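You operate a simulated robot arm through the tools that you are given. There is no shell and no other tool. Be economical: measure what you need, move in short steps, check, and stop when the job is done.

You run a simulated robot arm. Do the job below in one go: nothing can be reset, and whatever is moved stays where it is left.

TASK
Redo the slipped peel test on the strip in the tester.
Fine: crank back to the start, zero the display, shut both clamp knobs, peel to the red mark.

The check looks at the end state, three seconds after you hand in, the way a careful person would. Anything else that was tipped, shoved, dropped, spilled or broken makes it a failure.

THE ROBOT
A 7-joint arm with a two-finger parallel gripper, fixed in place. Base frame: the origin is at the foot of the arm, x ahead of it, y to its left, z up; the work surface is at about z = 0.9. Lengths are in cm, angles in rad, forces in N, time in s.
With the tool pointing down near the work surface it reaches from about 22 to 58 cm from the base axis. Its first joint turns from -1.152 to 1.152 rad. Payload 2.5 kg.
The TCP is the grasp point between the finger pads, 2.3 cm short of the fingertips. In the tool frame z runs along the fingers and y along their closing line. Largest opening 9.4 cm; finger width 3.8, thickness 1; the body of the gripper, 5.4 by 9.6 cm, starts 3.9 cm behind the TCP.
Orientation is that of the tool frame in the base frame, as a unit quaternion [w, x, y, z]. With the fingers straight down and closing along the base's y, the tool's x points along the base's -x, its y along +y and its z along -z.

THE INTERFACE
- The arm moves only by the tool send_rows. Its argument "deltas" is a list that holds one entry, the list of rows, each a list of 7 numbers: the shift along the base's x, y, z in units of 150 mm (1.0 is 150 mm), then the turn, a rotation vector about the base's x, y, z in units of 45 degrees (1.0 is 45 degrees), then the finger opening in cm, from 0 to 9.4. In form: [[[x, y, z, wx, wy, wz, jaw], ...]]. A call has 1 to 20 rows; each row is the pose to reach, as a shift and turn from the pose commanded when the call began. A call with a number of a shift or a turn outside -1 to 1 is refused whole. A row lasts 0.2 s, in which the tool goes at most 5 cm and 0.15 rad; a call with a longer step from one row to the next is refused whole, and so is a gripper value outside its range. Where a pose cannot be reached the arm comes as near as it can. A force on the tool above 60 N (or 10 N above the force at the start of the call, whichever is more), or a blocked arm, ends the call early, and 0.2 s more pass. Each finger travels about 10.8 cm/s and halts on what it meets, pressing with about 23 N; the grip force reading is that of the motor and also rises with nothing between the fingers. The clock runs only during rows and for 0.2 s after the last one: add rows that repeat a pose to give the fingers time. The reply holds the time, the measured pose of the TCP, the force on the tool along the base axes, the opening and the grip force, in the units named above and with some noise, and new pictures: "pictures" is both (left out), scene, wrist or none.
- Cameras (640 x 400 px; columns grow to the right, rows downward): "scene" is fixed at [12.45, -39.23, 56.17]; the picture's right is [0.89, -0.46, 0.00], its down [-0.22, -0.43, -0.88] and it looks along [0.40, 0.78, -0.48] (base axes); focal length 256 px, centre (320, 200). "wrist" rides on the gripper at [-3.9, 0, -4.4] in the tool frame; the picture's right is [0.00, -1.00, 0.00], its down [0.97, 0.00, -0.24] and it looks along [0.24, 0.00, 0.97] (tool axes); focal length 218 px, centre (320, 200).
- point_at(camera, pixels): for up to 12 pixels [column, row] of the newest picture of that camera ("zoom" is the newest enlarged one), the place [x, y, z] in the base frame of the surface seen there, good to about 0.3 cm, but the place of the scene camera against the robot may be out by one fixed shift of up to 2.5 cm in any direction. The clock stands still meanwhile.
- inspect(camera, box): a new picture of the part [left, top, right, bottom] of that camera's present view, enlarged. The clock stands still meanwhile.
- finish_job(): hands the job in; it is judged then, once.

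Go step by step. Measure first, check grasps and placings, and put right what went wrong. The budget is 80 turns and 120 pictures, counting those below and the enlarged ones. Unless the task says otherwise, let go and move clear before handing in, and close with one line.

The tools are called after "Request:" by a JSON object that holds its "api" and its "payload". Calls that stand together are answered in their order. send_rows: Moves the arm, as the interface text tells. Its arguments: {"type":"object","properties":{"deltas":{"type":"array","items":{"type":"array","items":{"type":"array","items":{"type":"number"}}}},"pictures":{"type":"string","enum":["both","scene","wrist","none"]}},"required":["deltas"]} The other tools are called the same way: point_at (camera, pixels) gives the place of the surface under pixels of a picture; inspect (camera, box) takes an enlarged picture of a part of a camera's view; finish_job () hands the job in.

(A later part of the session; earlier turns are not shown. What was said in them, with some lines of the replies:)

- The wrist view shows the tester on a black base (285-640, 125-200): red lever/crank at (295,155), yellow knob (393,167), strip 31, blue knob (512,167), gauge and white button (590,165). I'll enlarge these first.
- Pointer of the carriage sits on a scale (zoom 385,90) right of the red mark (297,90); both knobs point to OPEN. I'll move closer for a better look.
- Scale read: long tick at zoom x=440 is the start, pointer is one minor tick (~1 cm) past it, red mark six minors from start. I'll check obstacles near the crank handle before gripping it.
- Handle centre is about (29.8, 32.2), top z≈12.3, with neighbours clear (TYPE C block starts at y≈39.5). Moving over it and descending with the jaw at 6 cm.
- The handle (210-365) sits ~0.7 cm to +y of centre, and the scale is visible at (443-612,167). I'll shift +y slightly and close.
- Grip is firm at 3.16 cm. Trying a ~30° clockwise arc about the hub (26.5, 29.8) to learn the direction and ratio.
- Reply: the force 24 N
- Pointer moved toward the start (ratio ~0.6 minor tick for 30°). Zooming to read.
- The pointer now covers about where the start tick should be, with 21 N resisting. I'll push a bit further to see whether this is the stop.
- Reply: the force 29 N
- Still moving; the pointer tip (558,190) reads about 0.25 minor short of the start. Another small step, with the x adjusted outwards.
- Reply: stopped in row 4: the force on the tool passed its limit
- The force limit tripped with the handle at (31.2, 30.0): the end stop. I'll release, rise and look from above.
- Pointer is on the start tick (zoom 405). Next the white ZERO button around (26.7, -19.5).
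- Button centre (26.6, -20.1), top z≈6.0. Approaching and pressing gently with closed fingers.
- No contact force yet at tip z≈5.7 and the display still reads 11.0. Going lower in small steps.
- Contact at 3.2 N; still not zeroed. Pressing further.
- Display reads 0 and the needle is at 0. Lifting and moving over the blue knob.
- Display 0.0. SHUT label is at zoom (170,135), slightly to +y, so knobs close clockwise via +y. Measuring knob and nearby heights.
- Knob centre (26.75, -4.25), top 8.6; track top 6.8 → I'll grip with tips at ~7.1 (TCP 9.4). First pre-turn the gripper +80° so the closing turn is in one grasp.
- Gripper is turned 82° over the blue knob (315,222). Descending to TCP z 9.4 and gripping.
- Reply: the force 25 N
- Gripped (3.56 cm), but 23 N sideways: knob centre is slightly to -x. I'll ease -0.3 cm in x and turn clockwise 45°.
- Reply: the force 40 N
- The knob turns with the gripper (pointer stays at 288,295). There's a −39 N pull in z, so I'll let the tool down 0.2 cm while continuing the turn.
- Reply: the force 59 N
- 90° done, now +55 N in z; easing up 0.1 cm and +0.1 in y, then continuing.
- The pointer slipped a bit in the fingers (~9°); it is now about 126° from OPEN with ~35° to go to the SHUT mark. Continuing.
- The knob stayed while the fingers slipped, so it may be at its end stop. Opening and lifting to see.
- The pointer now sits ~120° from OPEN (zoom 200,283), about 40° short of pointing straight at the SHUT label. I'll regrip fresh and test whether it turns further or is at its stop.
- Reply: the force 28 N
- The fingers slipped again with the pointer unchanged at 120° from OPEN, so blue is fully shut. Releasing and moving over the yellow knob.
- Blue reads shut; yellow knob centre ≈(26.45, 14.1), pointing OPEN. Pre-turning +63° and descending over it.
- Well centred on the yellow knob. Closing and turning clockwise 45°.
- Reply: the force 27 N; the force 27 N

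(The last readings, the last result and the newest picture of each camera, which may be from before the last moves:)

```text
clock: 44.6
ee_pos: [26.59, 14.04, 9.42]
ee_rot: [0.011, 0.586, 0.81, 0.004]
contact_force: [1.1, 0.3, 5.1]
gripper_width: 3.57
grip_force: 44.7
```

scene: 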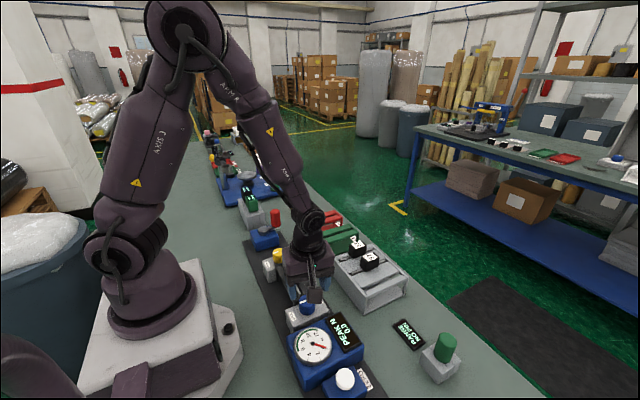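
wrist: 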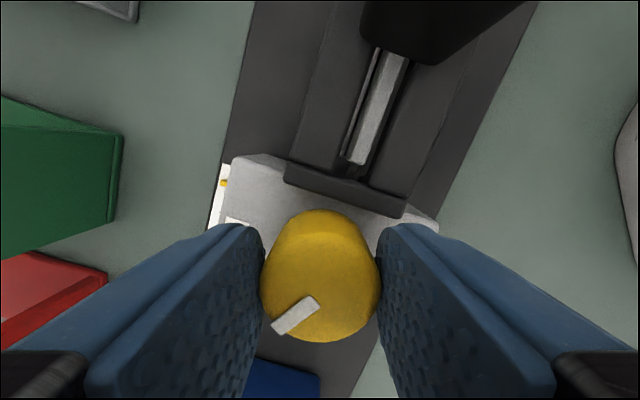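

Pointer slipped ~15° after ~120° of turn: at its stop. Releasing, lifting and turning back to verify.

Request:
{"api": "send_rows", "payload": {"deltas": [[[0, 0, 0, 0, 0, 0, 5], [0, 0, 0, 0, 0, 0, 6], [0, 0, 0.2, 0, 0, 0.1, 6], [0, 0, 0.45, 0, 0, 0.25, 6], [0, 0, 0.7, 0, 0, 0.4, 6], [0, 0.1, 0.7, 0, 0, 0.55, 6], [0, 0.2, 0.7, 0, 0, 0.7, 6], [0, 0.2, 0.7, 0, 0, 0.85, 6], [0, 0.2, 0.7, 0, 0, 1.0, 6]]], "pictures": "none"}}

Request:
{"api": "send_rows", "payload": {"deltas": [[[0, 0, 0, 0, 0, 0.17, 6], [0, 0, 0, 0, 0, 0.34, 6], [0, 0, 0, 0, 0, 0.51, 6], [0, 0, 0, 0, 0, 0.59, 6], [0, 0, 0, 0, 0, 0.59, 6]]], "pictures": "wrist"}}

Request:
{"api": "inspect", "payload": {"camera": "wrist", "box": [240, 90, 480, 240]}}

```text
clock: 46.6
ee_pos: [26.54, 17.21, 19.84]
ee_rot: [0.007, 0.228, 0.973, 0.008]
contact_force: [0.5, 0.5, -0.1]
gripper_width: 5.99
grip_force: 0.0
```

```text
clock: 47.8
ee_pos: [26.39, 17.27, 19.89]
ee_rot: [0.005, 0.0, 1.0, 0.009]
contact_force: [0.1, -0.1, 0.6]
gripper_width: 6.0
grip_force: 0.1
```

wrist: 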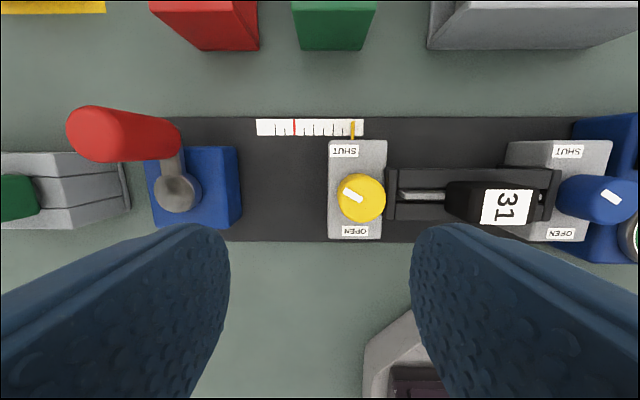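

```text
2.67 times, centred on (360, 165) of wrist
```

zoom: 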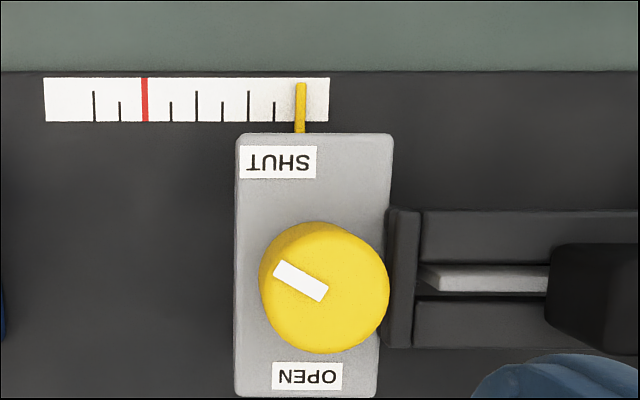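

Both knobs are shut and the pointer remains at start. Now remeasure the crank hub and handle for the peel.

Request:
{"api": "point_at", "payload": {"camera": "wrist", "pixels": [[177, 196], [160, 190], [197, 190], [178, 178], [178, 212], [90, 135], [70, 130], [90, 110], [95, 160], [170, 165], [206, 150], [236, 195]]}}

Request:
{"api": "inspect", "payload": {"camera": "wrist", "box": [50, 90, 260, 240]}}

```text
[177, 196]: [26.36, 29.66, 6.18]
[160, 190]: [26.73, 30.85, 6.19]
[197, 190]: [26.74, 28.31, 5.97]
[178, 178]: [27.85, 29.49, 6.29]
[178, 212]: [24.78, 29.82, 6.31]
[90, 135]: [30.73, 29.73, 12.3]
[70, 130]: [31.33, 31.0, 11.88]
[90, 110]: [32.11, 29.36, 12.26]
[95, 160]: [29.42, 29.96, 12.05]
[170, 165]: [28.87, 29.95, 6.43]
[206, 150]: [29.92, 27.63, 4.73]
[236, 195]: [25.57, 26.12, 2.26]
```

```text
2.67 times, centred on (155, 165) of wrist
```

zoom: 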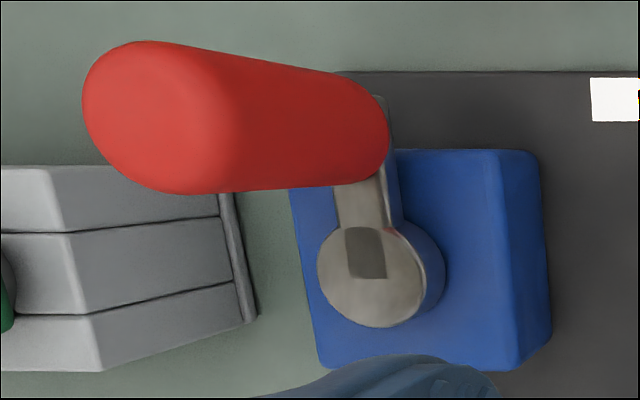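

Hub ≈(26.25, 29.75), radius ≈4.5, handle now ≈(30.75, 30.0). Moving to grip it again.

Request:
{"api": "send_rows", "payload": {"deltas": [[[0.1, 0.3, 0, 0, 0, 0, 6], [0.2, 0.6, 0, 0, 0, 0, 6], [0.289, 0.851, 0, 0, 0, 0, 6], [0.289, 0.851, -0.25, 0, 0, 0, 6], [0.289, 0.851, -0.45, 0, 0, 0, 6], [0.289, 0.851, -0.607, 0, 0, 0, 6], [0.289, 0.851, -0.607, 0, 0, 0, 4], [0.289, 0.851, -0.607, 0, 0, 0, 2.5], [0.289, 0.851, -0.607, 0, 0, 0, 2.0], [0.289, 0.851, -0.607, 0, 0, 0, 2.0]]], "pictures": "wrist"}}

```text
clock: 50.0
ee_pos: [30.74, 30.05, 10.85]
ee_rot: [0.006, -0.001, 1.0, 0.011]
contact_force: [9.7, 17.8, -16.4]
gripper_width: 3.24
grip_force: 44.5
```

wrist: 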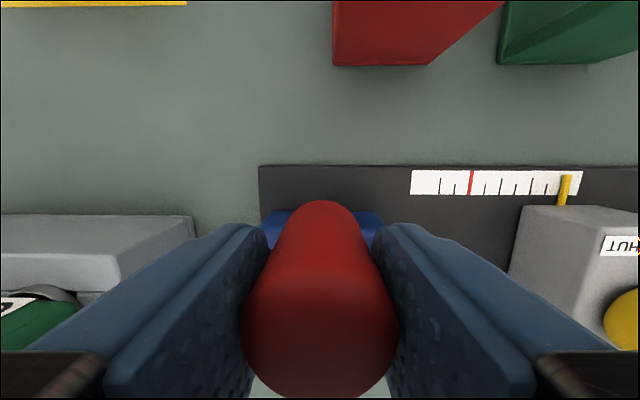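

Gripped at start. Turning counter-clockwise 45° with the gripper following the crank.

Request:
{"api": "send_rows", "payload": {"deltas": [[[-0.003, 0.02, 0, 0, 0, 0.083, 2], [-0.005, 0.039, 0, 0, 0, 0.167, 2], [-0.01, 0.058, 0, 0, 0, 0.25, 2], [-0.015, 0.077, 0, 0, 0, 0.333, 2], [-0.022, 0.095, 0, 0, 0, 0.417, 2], [-0.03, 0.113, 0, 0, 0, 0.5, 2], [-0.039, 0.13, 0, 0, 0, 0.583, 2], [-0.049, 0.147, 0, 0, 0, 0.667, 2], [-0.061, 0.163, 0, 0, 0, 0.75, 2], [-0.073, 0.178, 0, 0, 0, 0.833, 2], [-0.087, 0.192, 0, 0, 0, 0.917, 2], [-0.101, 0.206, 0, 0, 0, 1.0, 2]]], "pictures": "both"}}

```text
clock: 52.6
ee_pos: [29.57, 32.89, 10.9]
ee_rot: [0.005, -0.383, 0.924, 0.009]
contact_force: [25.0, -1.4, 6.5]
gripper_width: 3.2
grip_force: 44.7
```

scene: 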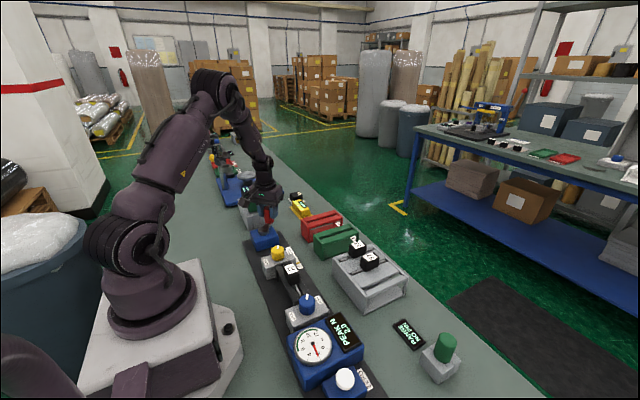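
wrist: 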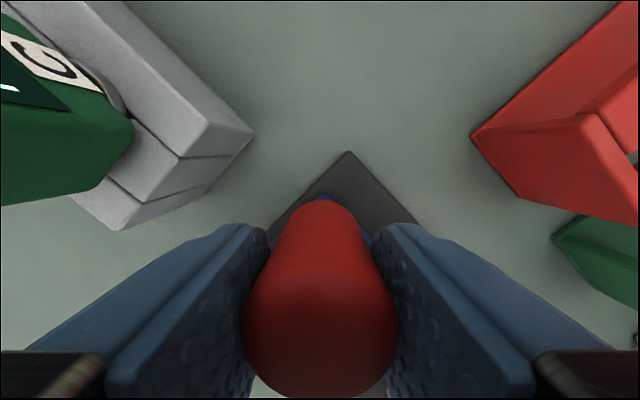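

The handle followed and the display is moving. Checking the pointer and display in the scene view.

Request:
{"api": "inspect", "payload": {"camera": "scene", "box": [250, 235, 370, 365]}}

```text
3.08 times, centred on (310, 300) of scene
```

zoom: 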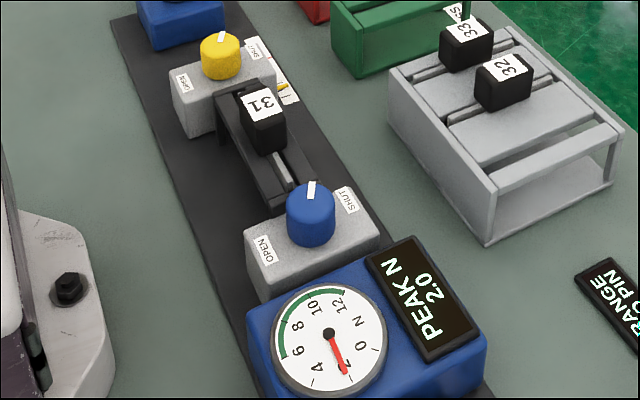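

Display 2.0 and climbing as expected. Next 45° of crank.

Request:
{"api": "send_rows", "payload": {"deltas": [[[-0.015, 0.013, 0, 0, 0, 0.083, 2], [-0.031, 0.024, 0, 0, 0, 0.167, 2], [-0.048, 0.034, 0, 0, 0, 0.25, 2], [-0.065, 0.044, 0, 0, 0, 0.333, 2], [-0.083, 0.052, 0, 0, 0, 0.417, 2], [-0.101, 0.059, 0, 0, 0, 0.5, 2], [-0.12, 0.064, 0, 0, 0, 0.583, 2], [-0.139, 0.069, 0, 0, 0, 0.667, 2], [-0.158, 0.072, 0, 0, 0, 0.75, 2], [-0.178, 0.075, 0, 0, 0, 0.833, 2], [-0.198, 0.075, 0, 0, 0, 0.917, 2], [-0.217, 0.075, 0, 0, 0, 1.0, 2]]], "pictures": "wrist"}}

Request:
{"api": "inspect", "payload": {"camera": "scene", "box": [240, 225, 360, 355]}}

```text
clock: 55.2
ee_pos: [26.12, 34.37, 10.9]
ee_rot: [0.001, 0.707, -0.707, -0.012]
contact_force: [14.9, 3.4, 6.3]
gripper_width: 3.21
grip_force: 44.8
```

wrist: 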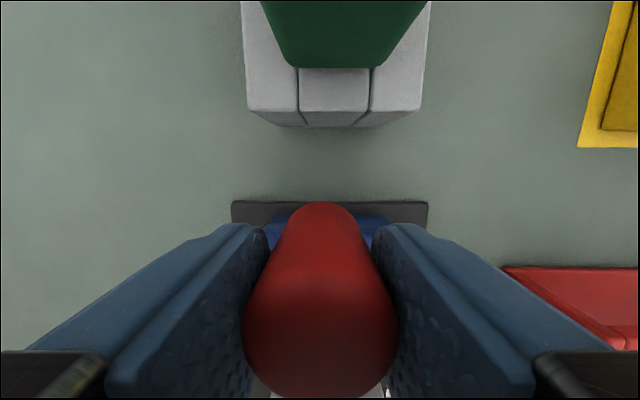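

```text
3.08 times, centred on (300, 290) of scene
```

zoom: 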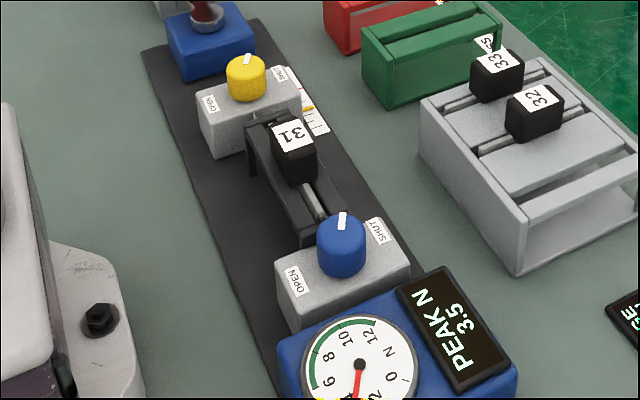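

3.5 N, pointer advancing ~1 minor per 45°. Continuing to ~138°.

Request:
{"api": "send_rows", "payload": {"deltas": [[[-0.02, -0.003, 0, 0, 0, 0.083, 2], [-0.039, -0.005, 0, 0, 0, 0.167, 2], [-0.058, -0.01, 0, 0, 0, 0.25, 2], [-0.077, -0.015, 0, 0, 0, 0.333, 2], [-0.095, -0.022, 0, 0, 0, 0.417, 2], [-0.113, -0.03, 0, 0, 0, 0.5, 2], [-0.13, -0.039, 0, 0, 0, 0.583, 2], [-0.147, -0.049, 0, 0, 0, 0.667, 2], [-0.163, -0.061, 0, 0, 0, 0.75, 2], [-0.178, -0.073, 0, 0, 0, 0.833, 2], [-0.192, -0.087, 0, 0, 0, 0.917, 2], [-0.206, -0.101, 0, 0, 0, 1.0, 2]]], "pictures": "wrist"}}

Request:
{"api": "inspect", "payload": {"camera": "scene", "box": [240, 225, 360, 355]}}

```text
clock: 57.8
ee_pos: [23.04, 32.66, 10.9]
ee_rot: [0.006, 0.924, -0.383, -0.007]
contact_force: [16.4, -7.7, 21.4]
gripper_width: 3.18
grip_force: 44.9
```

wrist: 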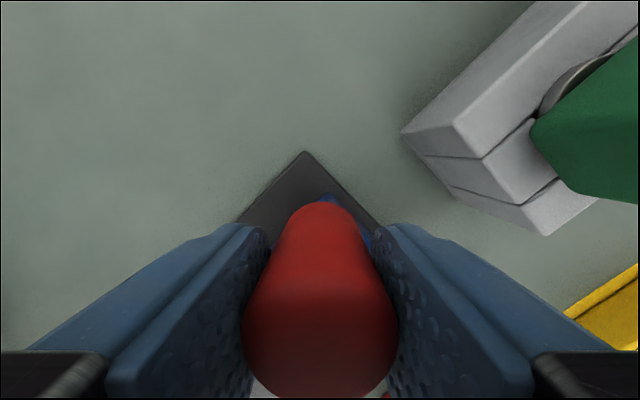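

```text
3.08 times, centred on (300, 290) of scene
```

zoom: 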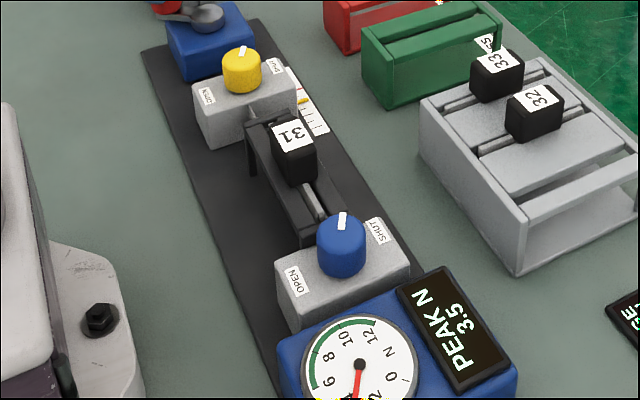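

Pointer is about 3 minors from start, peak 3.5. The wrist is near its turn range, so I'll release, lift and turn back 180° to regrip.

Request:
{"api": "send_rows", "payload": {"deltas": [[[0, 0, 0, 0, 0, 0, 5], [0, 0, 0, 0, 0, 0, 6], [0, 0, 0.2, 0, 0, -0.05, 6], [0, 0, 0.45, 0, 0, -0.2, 6], [0, 0, 0.45, 0, 0, -0.38, 6], [0, 0, 0.45, 0, 0, -0.56, 6], [0, 0, 0.45, 0, 0, -0.74, 6], [0, 0, 0.45, 0, 0, -0.9, 6], [0, 0, 0.45, 0, 0, -1.0, 6]]], "pictures": "none"}}

Request:
{"api": "send_rows", "payload": {"deltas": [[[0, 0, 0, 0, 0, -0.18, 6], [0, 0, 0, 0, 0, -0.36, 6], [0, 0, 0, 0, 0, -0.54, 6], [0, 0, 0, 0, 0, -0.72, 6], [0, 0, 0, 0, 0, -0.9, 6], [0, 0, 0, 0, 0, -1.0, 6]]], "pictures": "none"}}

Request:
{"api": "send_rows", "payload": {"deltas": [[[0, 0, 0, 0, 0, -0.18, 6], [0, 0, 0, 0, 0, -0.36, 6], [0, 0, 0, 0, 0, -0.54, 6], [0, 0, 0, 0, 0, -0.72, 6], [0, 0, 0, 0, 0, -0.9, 6], [0, 0, 0, 0, 0, -1.0, 6]]], "pictures": "wrist"}}

```text
clock: 59.8
ee_pos: [22.88, 32.78, 17.56]
ee_rot: [-0.003, -0.706, 0.708, 0.011]
contact_force: [0.6, 0.5, 1.4]
gripper_width: 6.01
grip_force: 0.1
```

```text
clock: 61.2
ee_pos: [22.99, 32.52, 17.48]
ee_rot: [0.001, -0.381, 0.924, 0.011]
contact_force: [-0.6, -0.3, -0.3]
gripper_width: 6.03
grip_force: 0.1
```

```text
clock: 62.6
ee_pos: [22.85, 32.56, 17.59]
ee_rot: [0.005, 0.001, 1.0, 0.009]
contact_force: [0.4, -0.4, -0.4]
gripper_width: 5.98
grip_force: 0.0
```

wrist: 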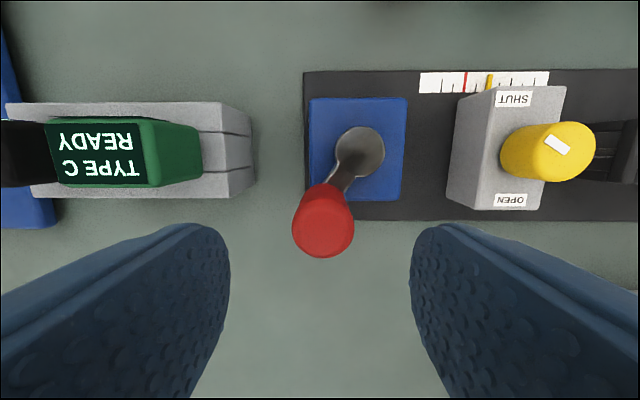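

Request:
{"api": "inspect", "payload": {"camera": "wrist", "box": [400, 55, 580, 165]}}

Request:
{"api": "point_at", "payload": {"camera": "wrist", "pixels": [[322, 232], [300, 230], [350, 230], [360, 150], [322, 205], [322, 252]]}}

```text
3.56 times, centred on (490, 110) of wrist
```

zoom: 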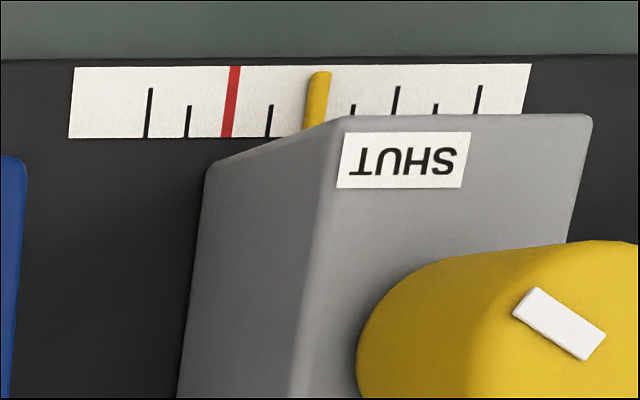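

```text
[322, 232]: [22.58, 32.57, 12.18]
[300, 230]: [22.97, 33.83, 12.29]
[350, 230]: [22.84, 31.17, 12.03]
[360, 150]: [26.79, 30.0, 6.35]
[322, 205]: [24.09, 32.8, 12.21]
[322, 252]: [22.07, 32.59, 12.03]
```

Pointer is ~4 minors along; red mark 2 minors (~67°) to go. Turn the gripper another −45°, descend and regrip at (22.9, 32.6).

Request:
{"api": "send_rows", "payload": {"deltas": [[[0, 0, 0, 0, 0, -0.18, 6], [0, 0, 0, 0, 0, -0.36, 6], [0, 0, 0, 0, 0, -0.54, 6], [0, 0, 0, 0, 0, -0.72, 6], [0, 0, 0, 0, 0, -0.9, 6], [0, 0, -0.1, 0, 0, -0.95, 6], [0, 0, -0.25, 0, 0, -0.95, 6], [0, 0, -0.4, 0, 0, -0.95, 6], [0, 0, -0.45, 0, 0, -0.95, 6], [0, 0, -0.45, 0, 0, -0.95, 4], [0, 0, -0.45, 0, 0, -0.95, 2.5], [0, 0, -0.45, 0, 0, -0.95, 2], [0, 0, -0.45, 0, 0, -0.95, 2]]], "pictures": "wrist"}}

```text
clock: 65.4
ee_pos: [22.91, 32.66, 10.93]
ee_rot: [0.008, 0.363, 0.932, 0.007]
contact_force: [1.7, 4.4, -4.8]
gripper_width: 3.22
grip_force: 44.6
```

wrist: 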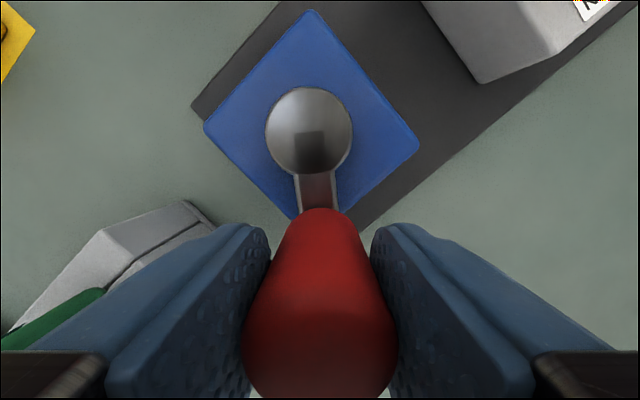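

Regripped. Turning the next 45°.

Request:
{"api": "send_rows", "payload": {"deltas": [[[-0.013, -0.015, 0, 0, 0, 0.083, 2], [-0.024, -0.031, 0, 0, 0, 0.167, 2], [-0.034, -0.048, 0, 0, 0, 0.25, 2], [-0.044, -0.065, 0, 0, 0, 0.333, 2], [-0.052, -0.083, 0, 0, 0, 0.417, 2], [-0.059, -0.101, 0, 0, 0, 0.5, 2], [-0.064, -0.12, 0, 0, 0, 0.583, 2], [-0.069, -0.139, 0, 0, 0, 0.667, 2], [-0.072, -0.158, 0, 0, 0, 0.75, 2], [-0.075, -0.178, 0, 0, 0, 0.833, 2], [-0.075, -0.198, 0, 0, 0, 0.917, 2], [-0.075, -0.217, 0, 0, 0, 1.0, 2]]], "pictures": "wrist"}}

Request:
{"api": "inspect", "payload": {"camera": "wrist", "box": [400, 0, 640, 150]}}

Request:
{"api": "inspect", "payload": {"camera": "scene", "box": [240, 225, 360, 355]}}

```text
clock: 68.0
ee_pos: [22.02, 29.28, 10.84]
ee_rot: [0.009, -0.017, 1.0, 0.01]
contact_force: [36.9, 1.5, -23.7]
gripper_width: 3.2
grip_force: 44.5
```

wrist: 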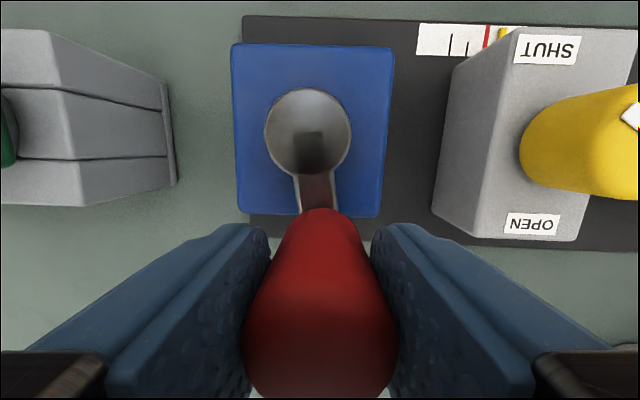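

```text
2.67 times, centred on (520, 75) of wrist
```

zoom: 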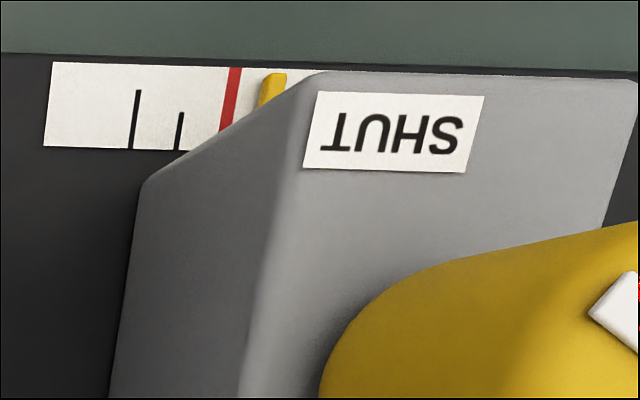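

```text
3.08 times, centred on (300, 290) of scene
```

zoom: 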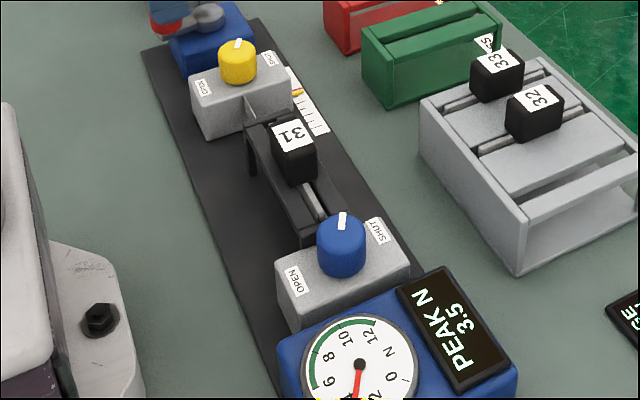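

Pointer (zoom 270,85) is ~0.7 minor short of red after subtracting parallax. Turning 15° more, then a true overhead look.

Request:
{"api": "send_rows", "payload": {"deltas": [[[0.01, -0.019, 0, 0, 0, 0.083, 2], [0.013, -0.039, 0, 0, 0, 0.167, 2], [0.019, -0.058, 0, 0, 0, 0.25, 2], [0.025, -0.077, 0, 0, 0, 0.333, 2], [0.025, -0.077, 0, 0, 0, 0.333, 2]]], "pictures": "wrist"}}

Request:
{"api": "inspect", "payload": {"camera": "wrist", "box": [360, 0, 600, 150]}}

```text
clock: 69.2
ee_pos: [22.43, 28.14, 11.0]
ee_rot: [0.006, -0.149, 0.989, 0.01]
contact_force: [37.1, 8.2, -26.3]
gripper_width: 3.18
grip_force: 44.8
```

wrist: 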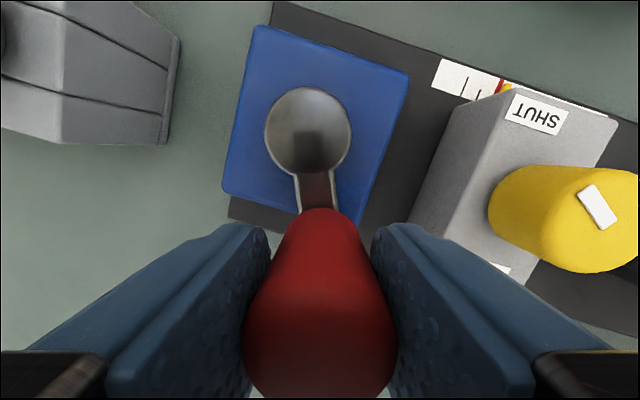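

```text
2.67 times, centred on (480, 75) of wrist
```

zoom: 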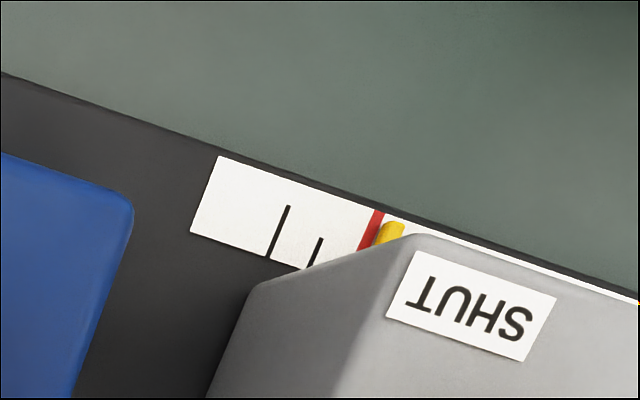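

Very close now. Releasing and viewing straight from above.

Request:
{"api": "send_rows", "payload": {"deltas": [[[0, 0, 0, 0, 0, 0, 5], [0, 0, 0, 0, 0, 0, 6], [0, 0, 0.2, 0, 0, 0, 6], [0, 0, 0.45, 0, 0, -0.1, 6], [0.1, -0.2, 0.6, 0, 0, -0.25, 6], [0.2, -0.4, 0.6, 0, 0, -0.38, 6], [0.27, -0.54, 0.6, 0, 0, -0.38, 6], [0.27, -0.54, 0.6, 0, 0, -0.38, 6]]], "pictures": "wrist"}}

Request:
{"api": "inspect", "payload": {"camera": "wrist", "box": [280, 90, 400, 165]}}

```text
clock: 71.0
ee_pos: [26.2, 20.07, 19.76]
ee_rot: [0.005, -0.003, 1.0, 0.01]
contact_force: [0.2, -0.3, 0.4]
gripper_width: 5.98
grip_force: 0.1
```

wrist: 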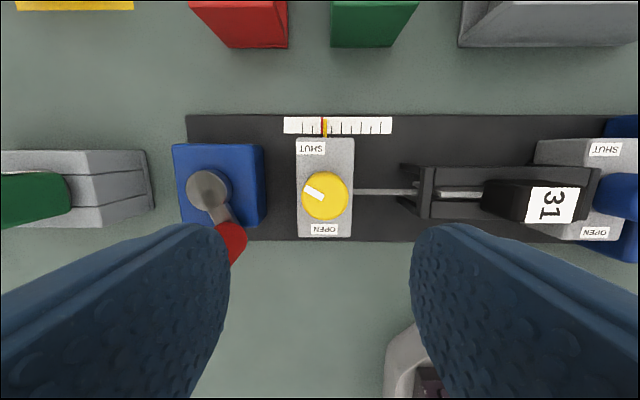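

```text
5.33 times, centred on (340, 128) of wrist
```

zoom: 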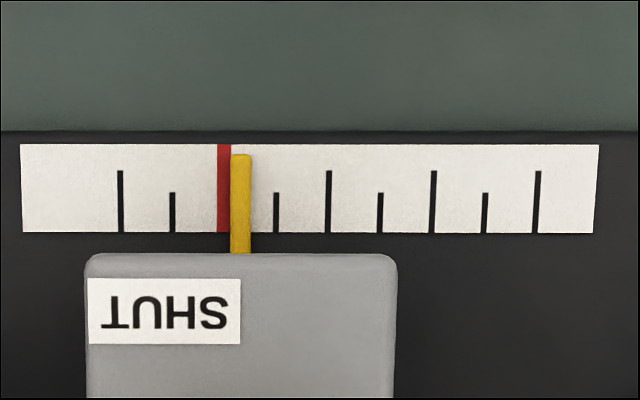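

Pointer at zoom 241, red at 224, minor spacing 52: 0.33 minor short (~11.5°). Regripping the handle for the last bit.

Request:
{"api": "send_rows", "payload": {"deltas": [[[-0.1, 0.2, 0, 0, 0, 0.15, 6], [-0.2, 0.4, 0, 0, 0, 0.3, 6], [-0.262, 0.54, 0, 0, 0, 0.45, 6], [-0.262, 0.54, -0.2, 0, 0, 0.45, 6], [-0.262, 0.54, -0.4, 0, 0, 0.45, 6], [-0.262, 0.54, -0.55, 0, 0, 0.45, 6], [-0.262, 0.54, -0.597, 0, 0, 0.45, 6], [-0.262, 0.54, -0.597, 0, 0, 0.45, 4], [-0.262, 0.54, -0.597, 0, 0, 0.45, 2.5], [-0.262, 0.54, -0.597, 0, 0, 0.45, 2], [-0.262, 0.54, -0.597, 0, 0, 0.45, 2]]], "pictures": "wrist"}}

Request:
{"api": "inspect", "payload": {"camera": "wrist", "box": [360, 0, 600, 150]}}

```text
clock: 73.4
ee_pos: [22.27, 28.27, 10.88]
ee_rot: [0.003, -0.178, 0.984, 0.01]
contact_force: [1.4, 3.0, -6.8]
gripper_width: 3.21
grip_force: 44.7
```

wrist: 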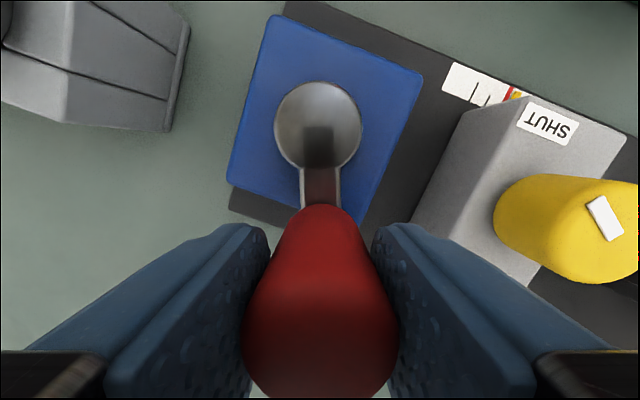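

```text
2.67 times, centred on (480, 75) of wrist
```

zoom: 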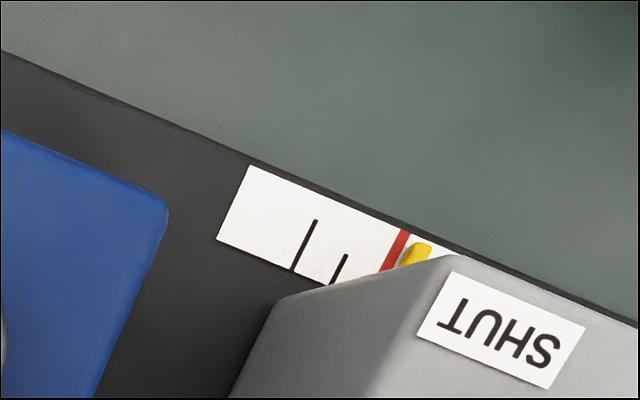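

Gripped with low force. Final ~11.5° arc (0.9 cm along the tangent).

Request:
{"api": "send_rows", "payload": {"deltas": [[[0.006, -0.014, 0, 0, 0, 0.065, 2], [0.012, -0.028, 0, 0, 0, 0.13, 2], [0.019, -0.042, 0, 0, 0, 0.195, 2], [0.027, -0.055, 0, 0, 0, 0.26, 2], [0.027, -0.055, 0, 0, 0, 0.26, 2], [0.027, -0.055, 0, 0, 0, 0.26, 5], [0.027, -0.055, 0, 0, 0, 0.26, 6], [0.027, -0.055, 0.2, 0, 0, 0.26, 6], [0.027, -0.055, 0.45, 0, 0, 0.2, 6]]], "pictures": "none"}}

Request:
{"api": "send_rows", "payload": {"deltas": [[[0.1, -0.15, 0.1, 0, 0, -0.12, 6], [0.17, -0.3, 0.15, 0, 0, -0.3, 6], [0.23, -0.45, 0.15, 0, 0, -0.48, 6], [0.235, -0.48, 0.15, 0, 0, -0.65, 6], [0.235, -0.48, 0.15, 0, 0, -0.65, 6]]], "pictures": "both"}}

Request:
{"api": "inspect", "payload": {"camera": "wrist", "box": [270, 90, 390, 165]}}

Request:
{"api": "inspect", "payload": {"camera": "scene", "box": [240, 235, 370, 375]}}

```text
clock: 75.4
ee_pos: [22.6, 27.41, 17.58]
ee_rot: [0.003, -0.254, 0.967, 0.011]
contact_force: [-0.7, 0.4, 0.3]
gripper_width: 6.0
grip_force: 0.1
```

```text
clock: 76.6
ee_pos: [26.25, 20.26, 19.68]
ee_rot: [0.004, 0.0, 1.0, 0.009]
contact_force: [0.4, -0.2, -0.6]
gripper_width: 6.0
grip_force: 0.2
```

scene: 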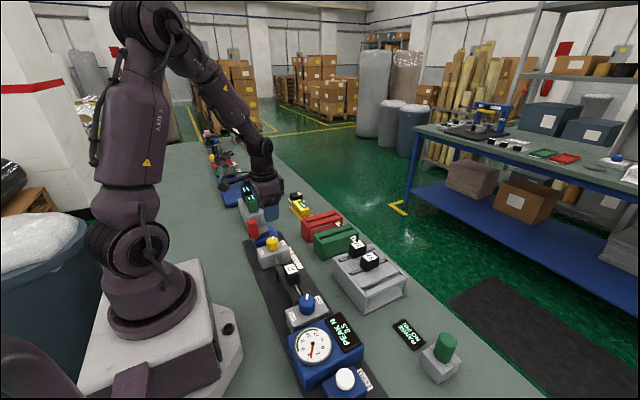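
wrist: 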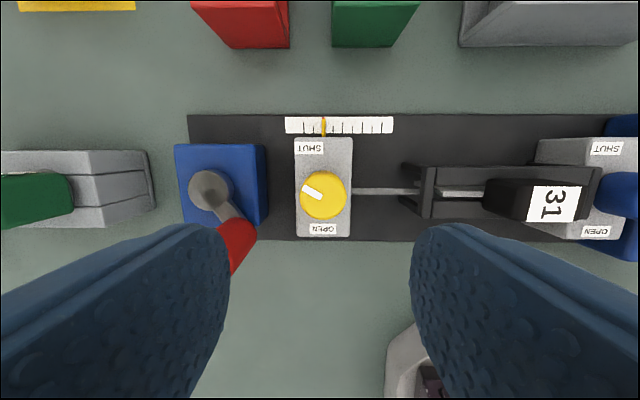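

```text
5.33 times, centred on (330, 128) of wrist
```

zoom: 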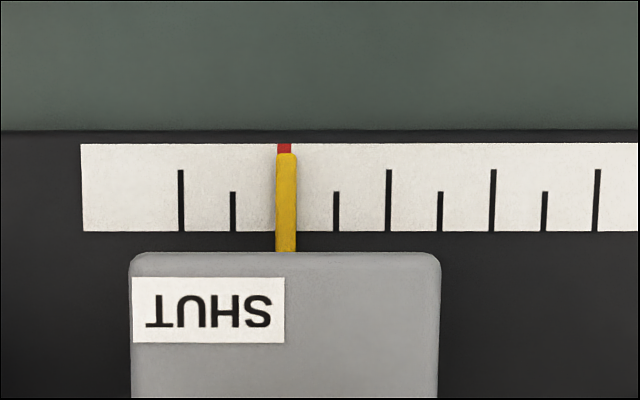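

```text
2.86 times, centred on (305, 305) of scene
```

zoom: 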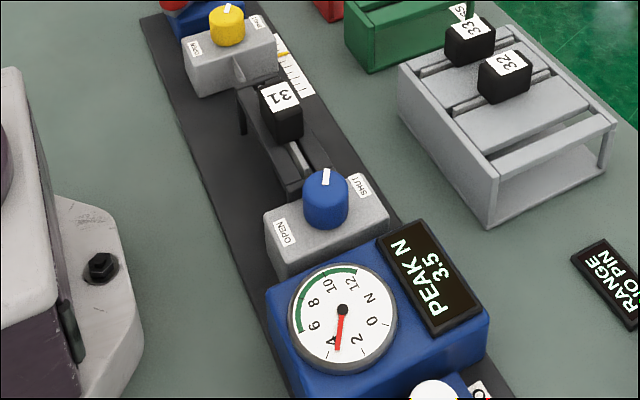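

The pointer now covers the red mark (zoom 285). Both knobs are shut, the display shows this run's 3.5 N peak, and the gripper is open and clear, so I'm handing in.

Request:
{"api": "finish_job", "payload": {}}

```text
The job is handed in.
```

The peel test on strip 31 is redone: I cranked back to the start stop, zeroed the display, shut both clamp knobs and peeled to the red mark. The peak reads 3.5 N, which is below the gauge's green band that starts at 6 N.
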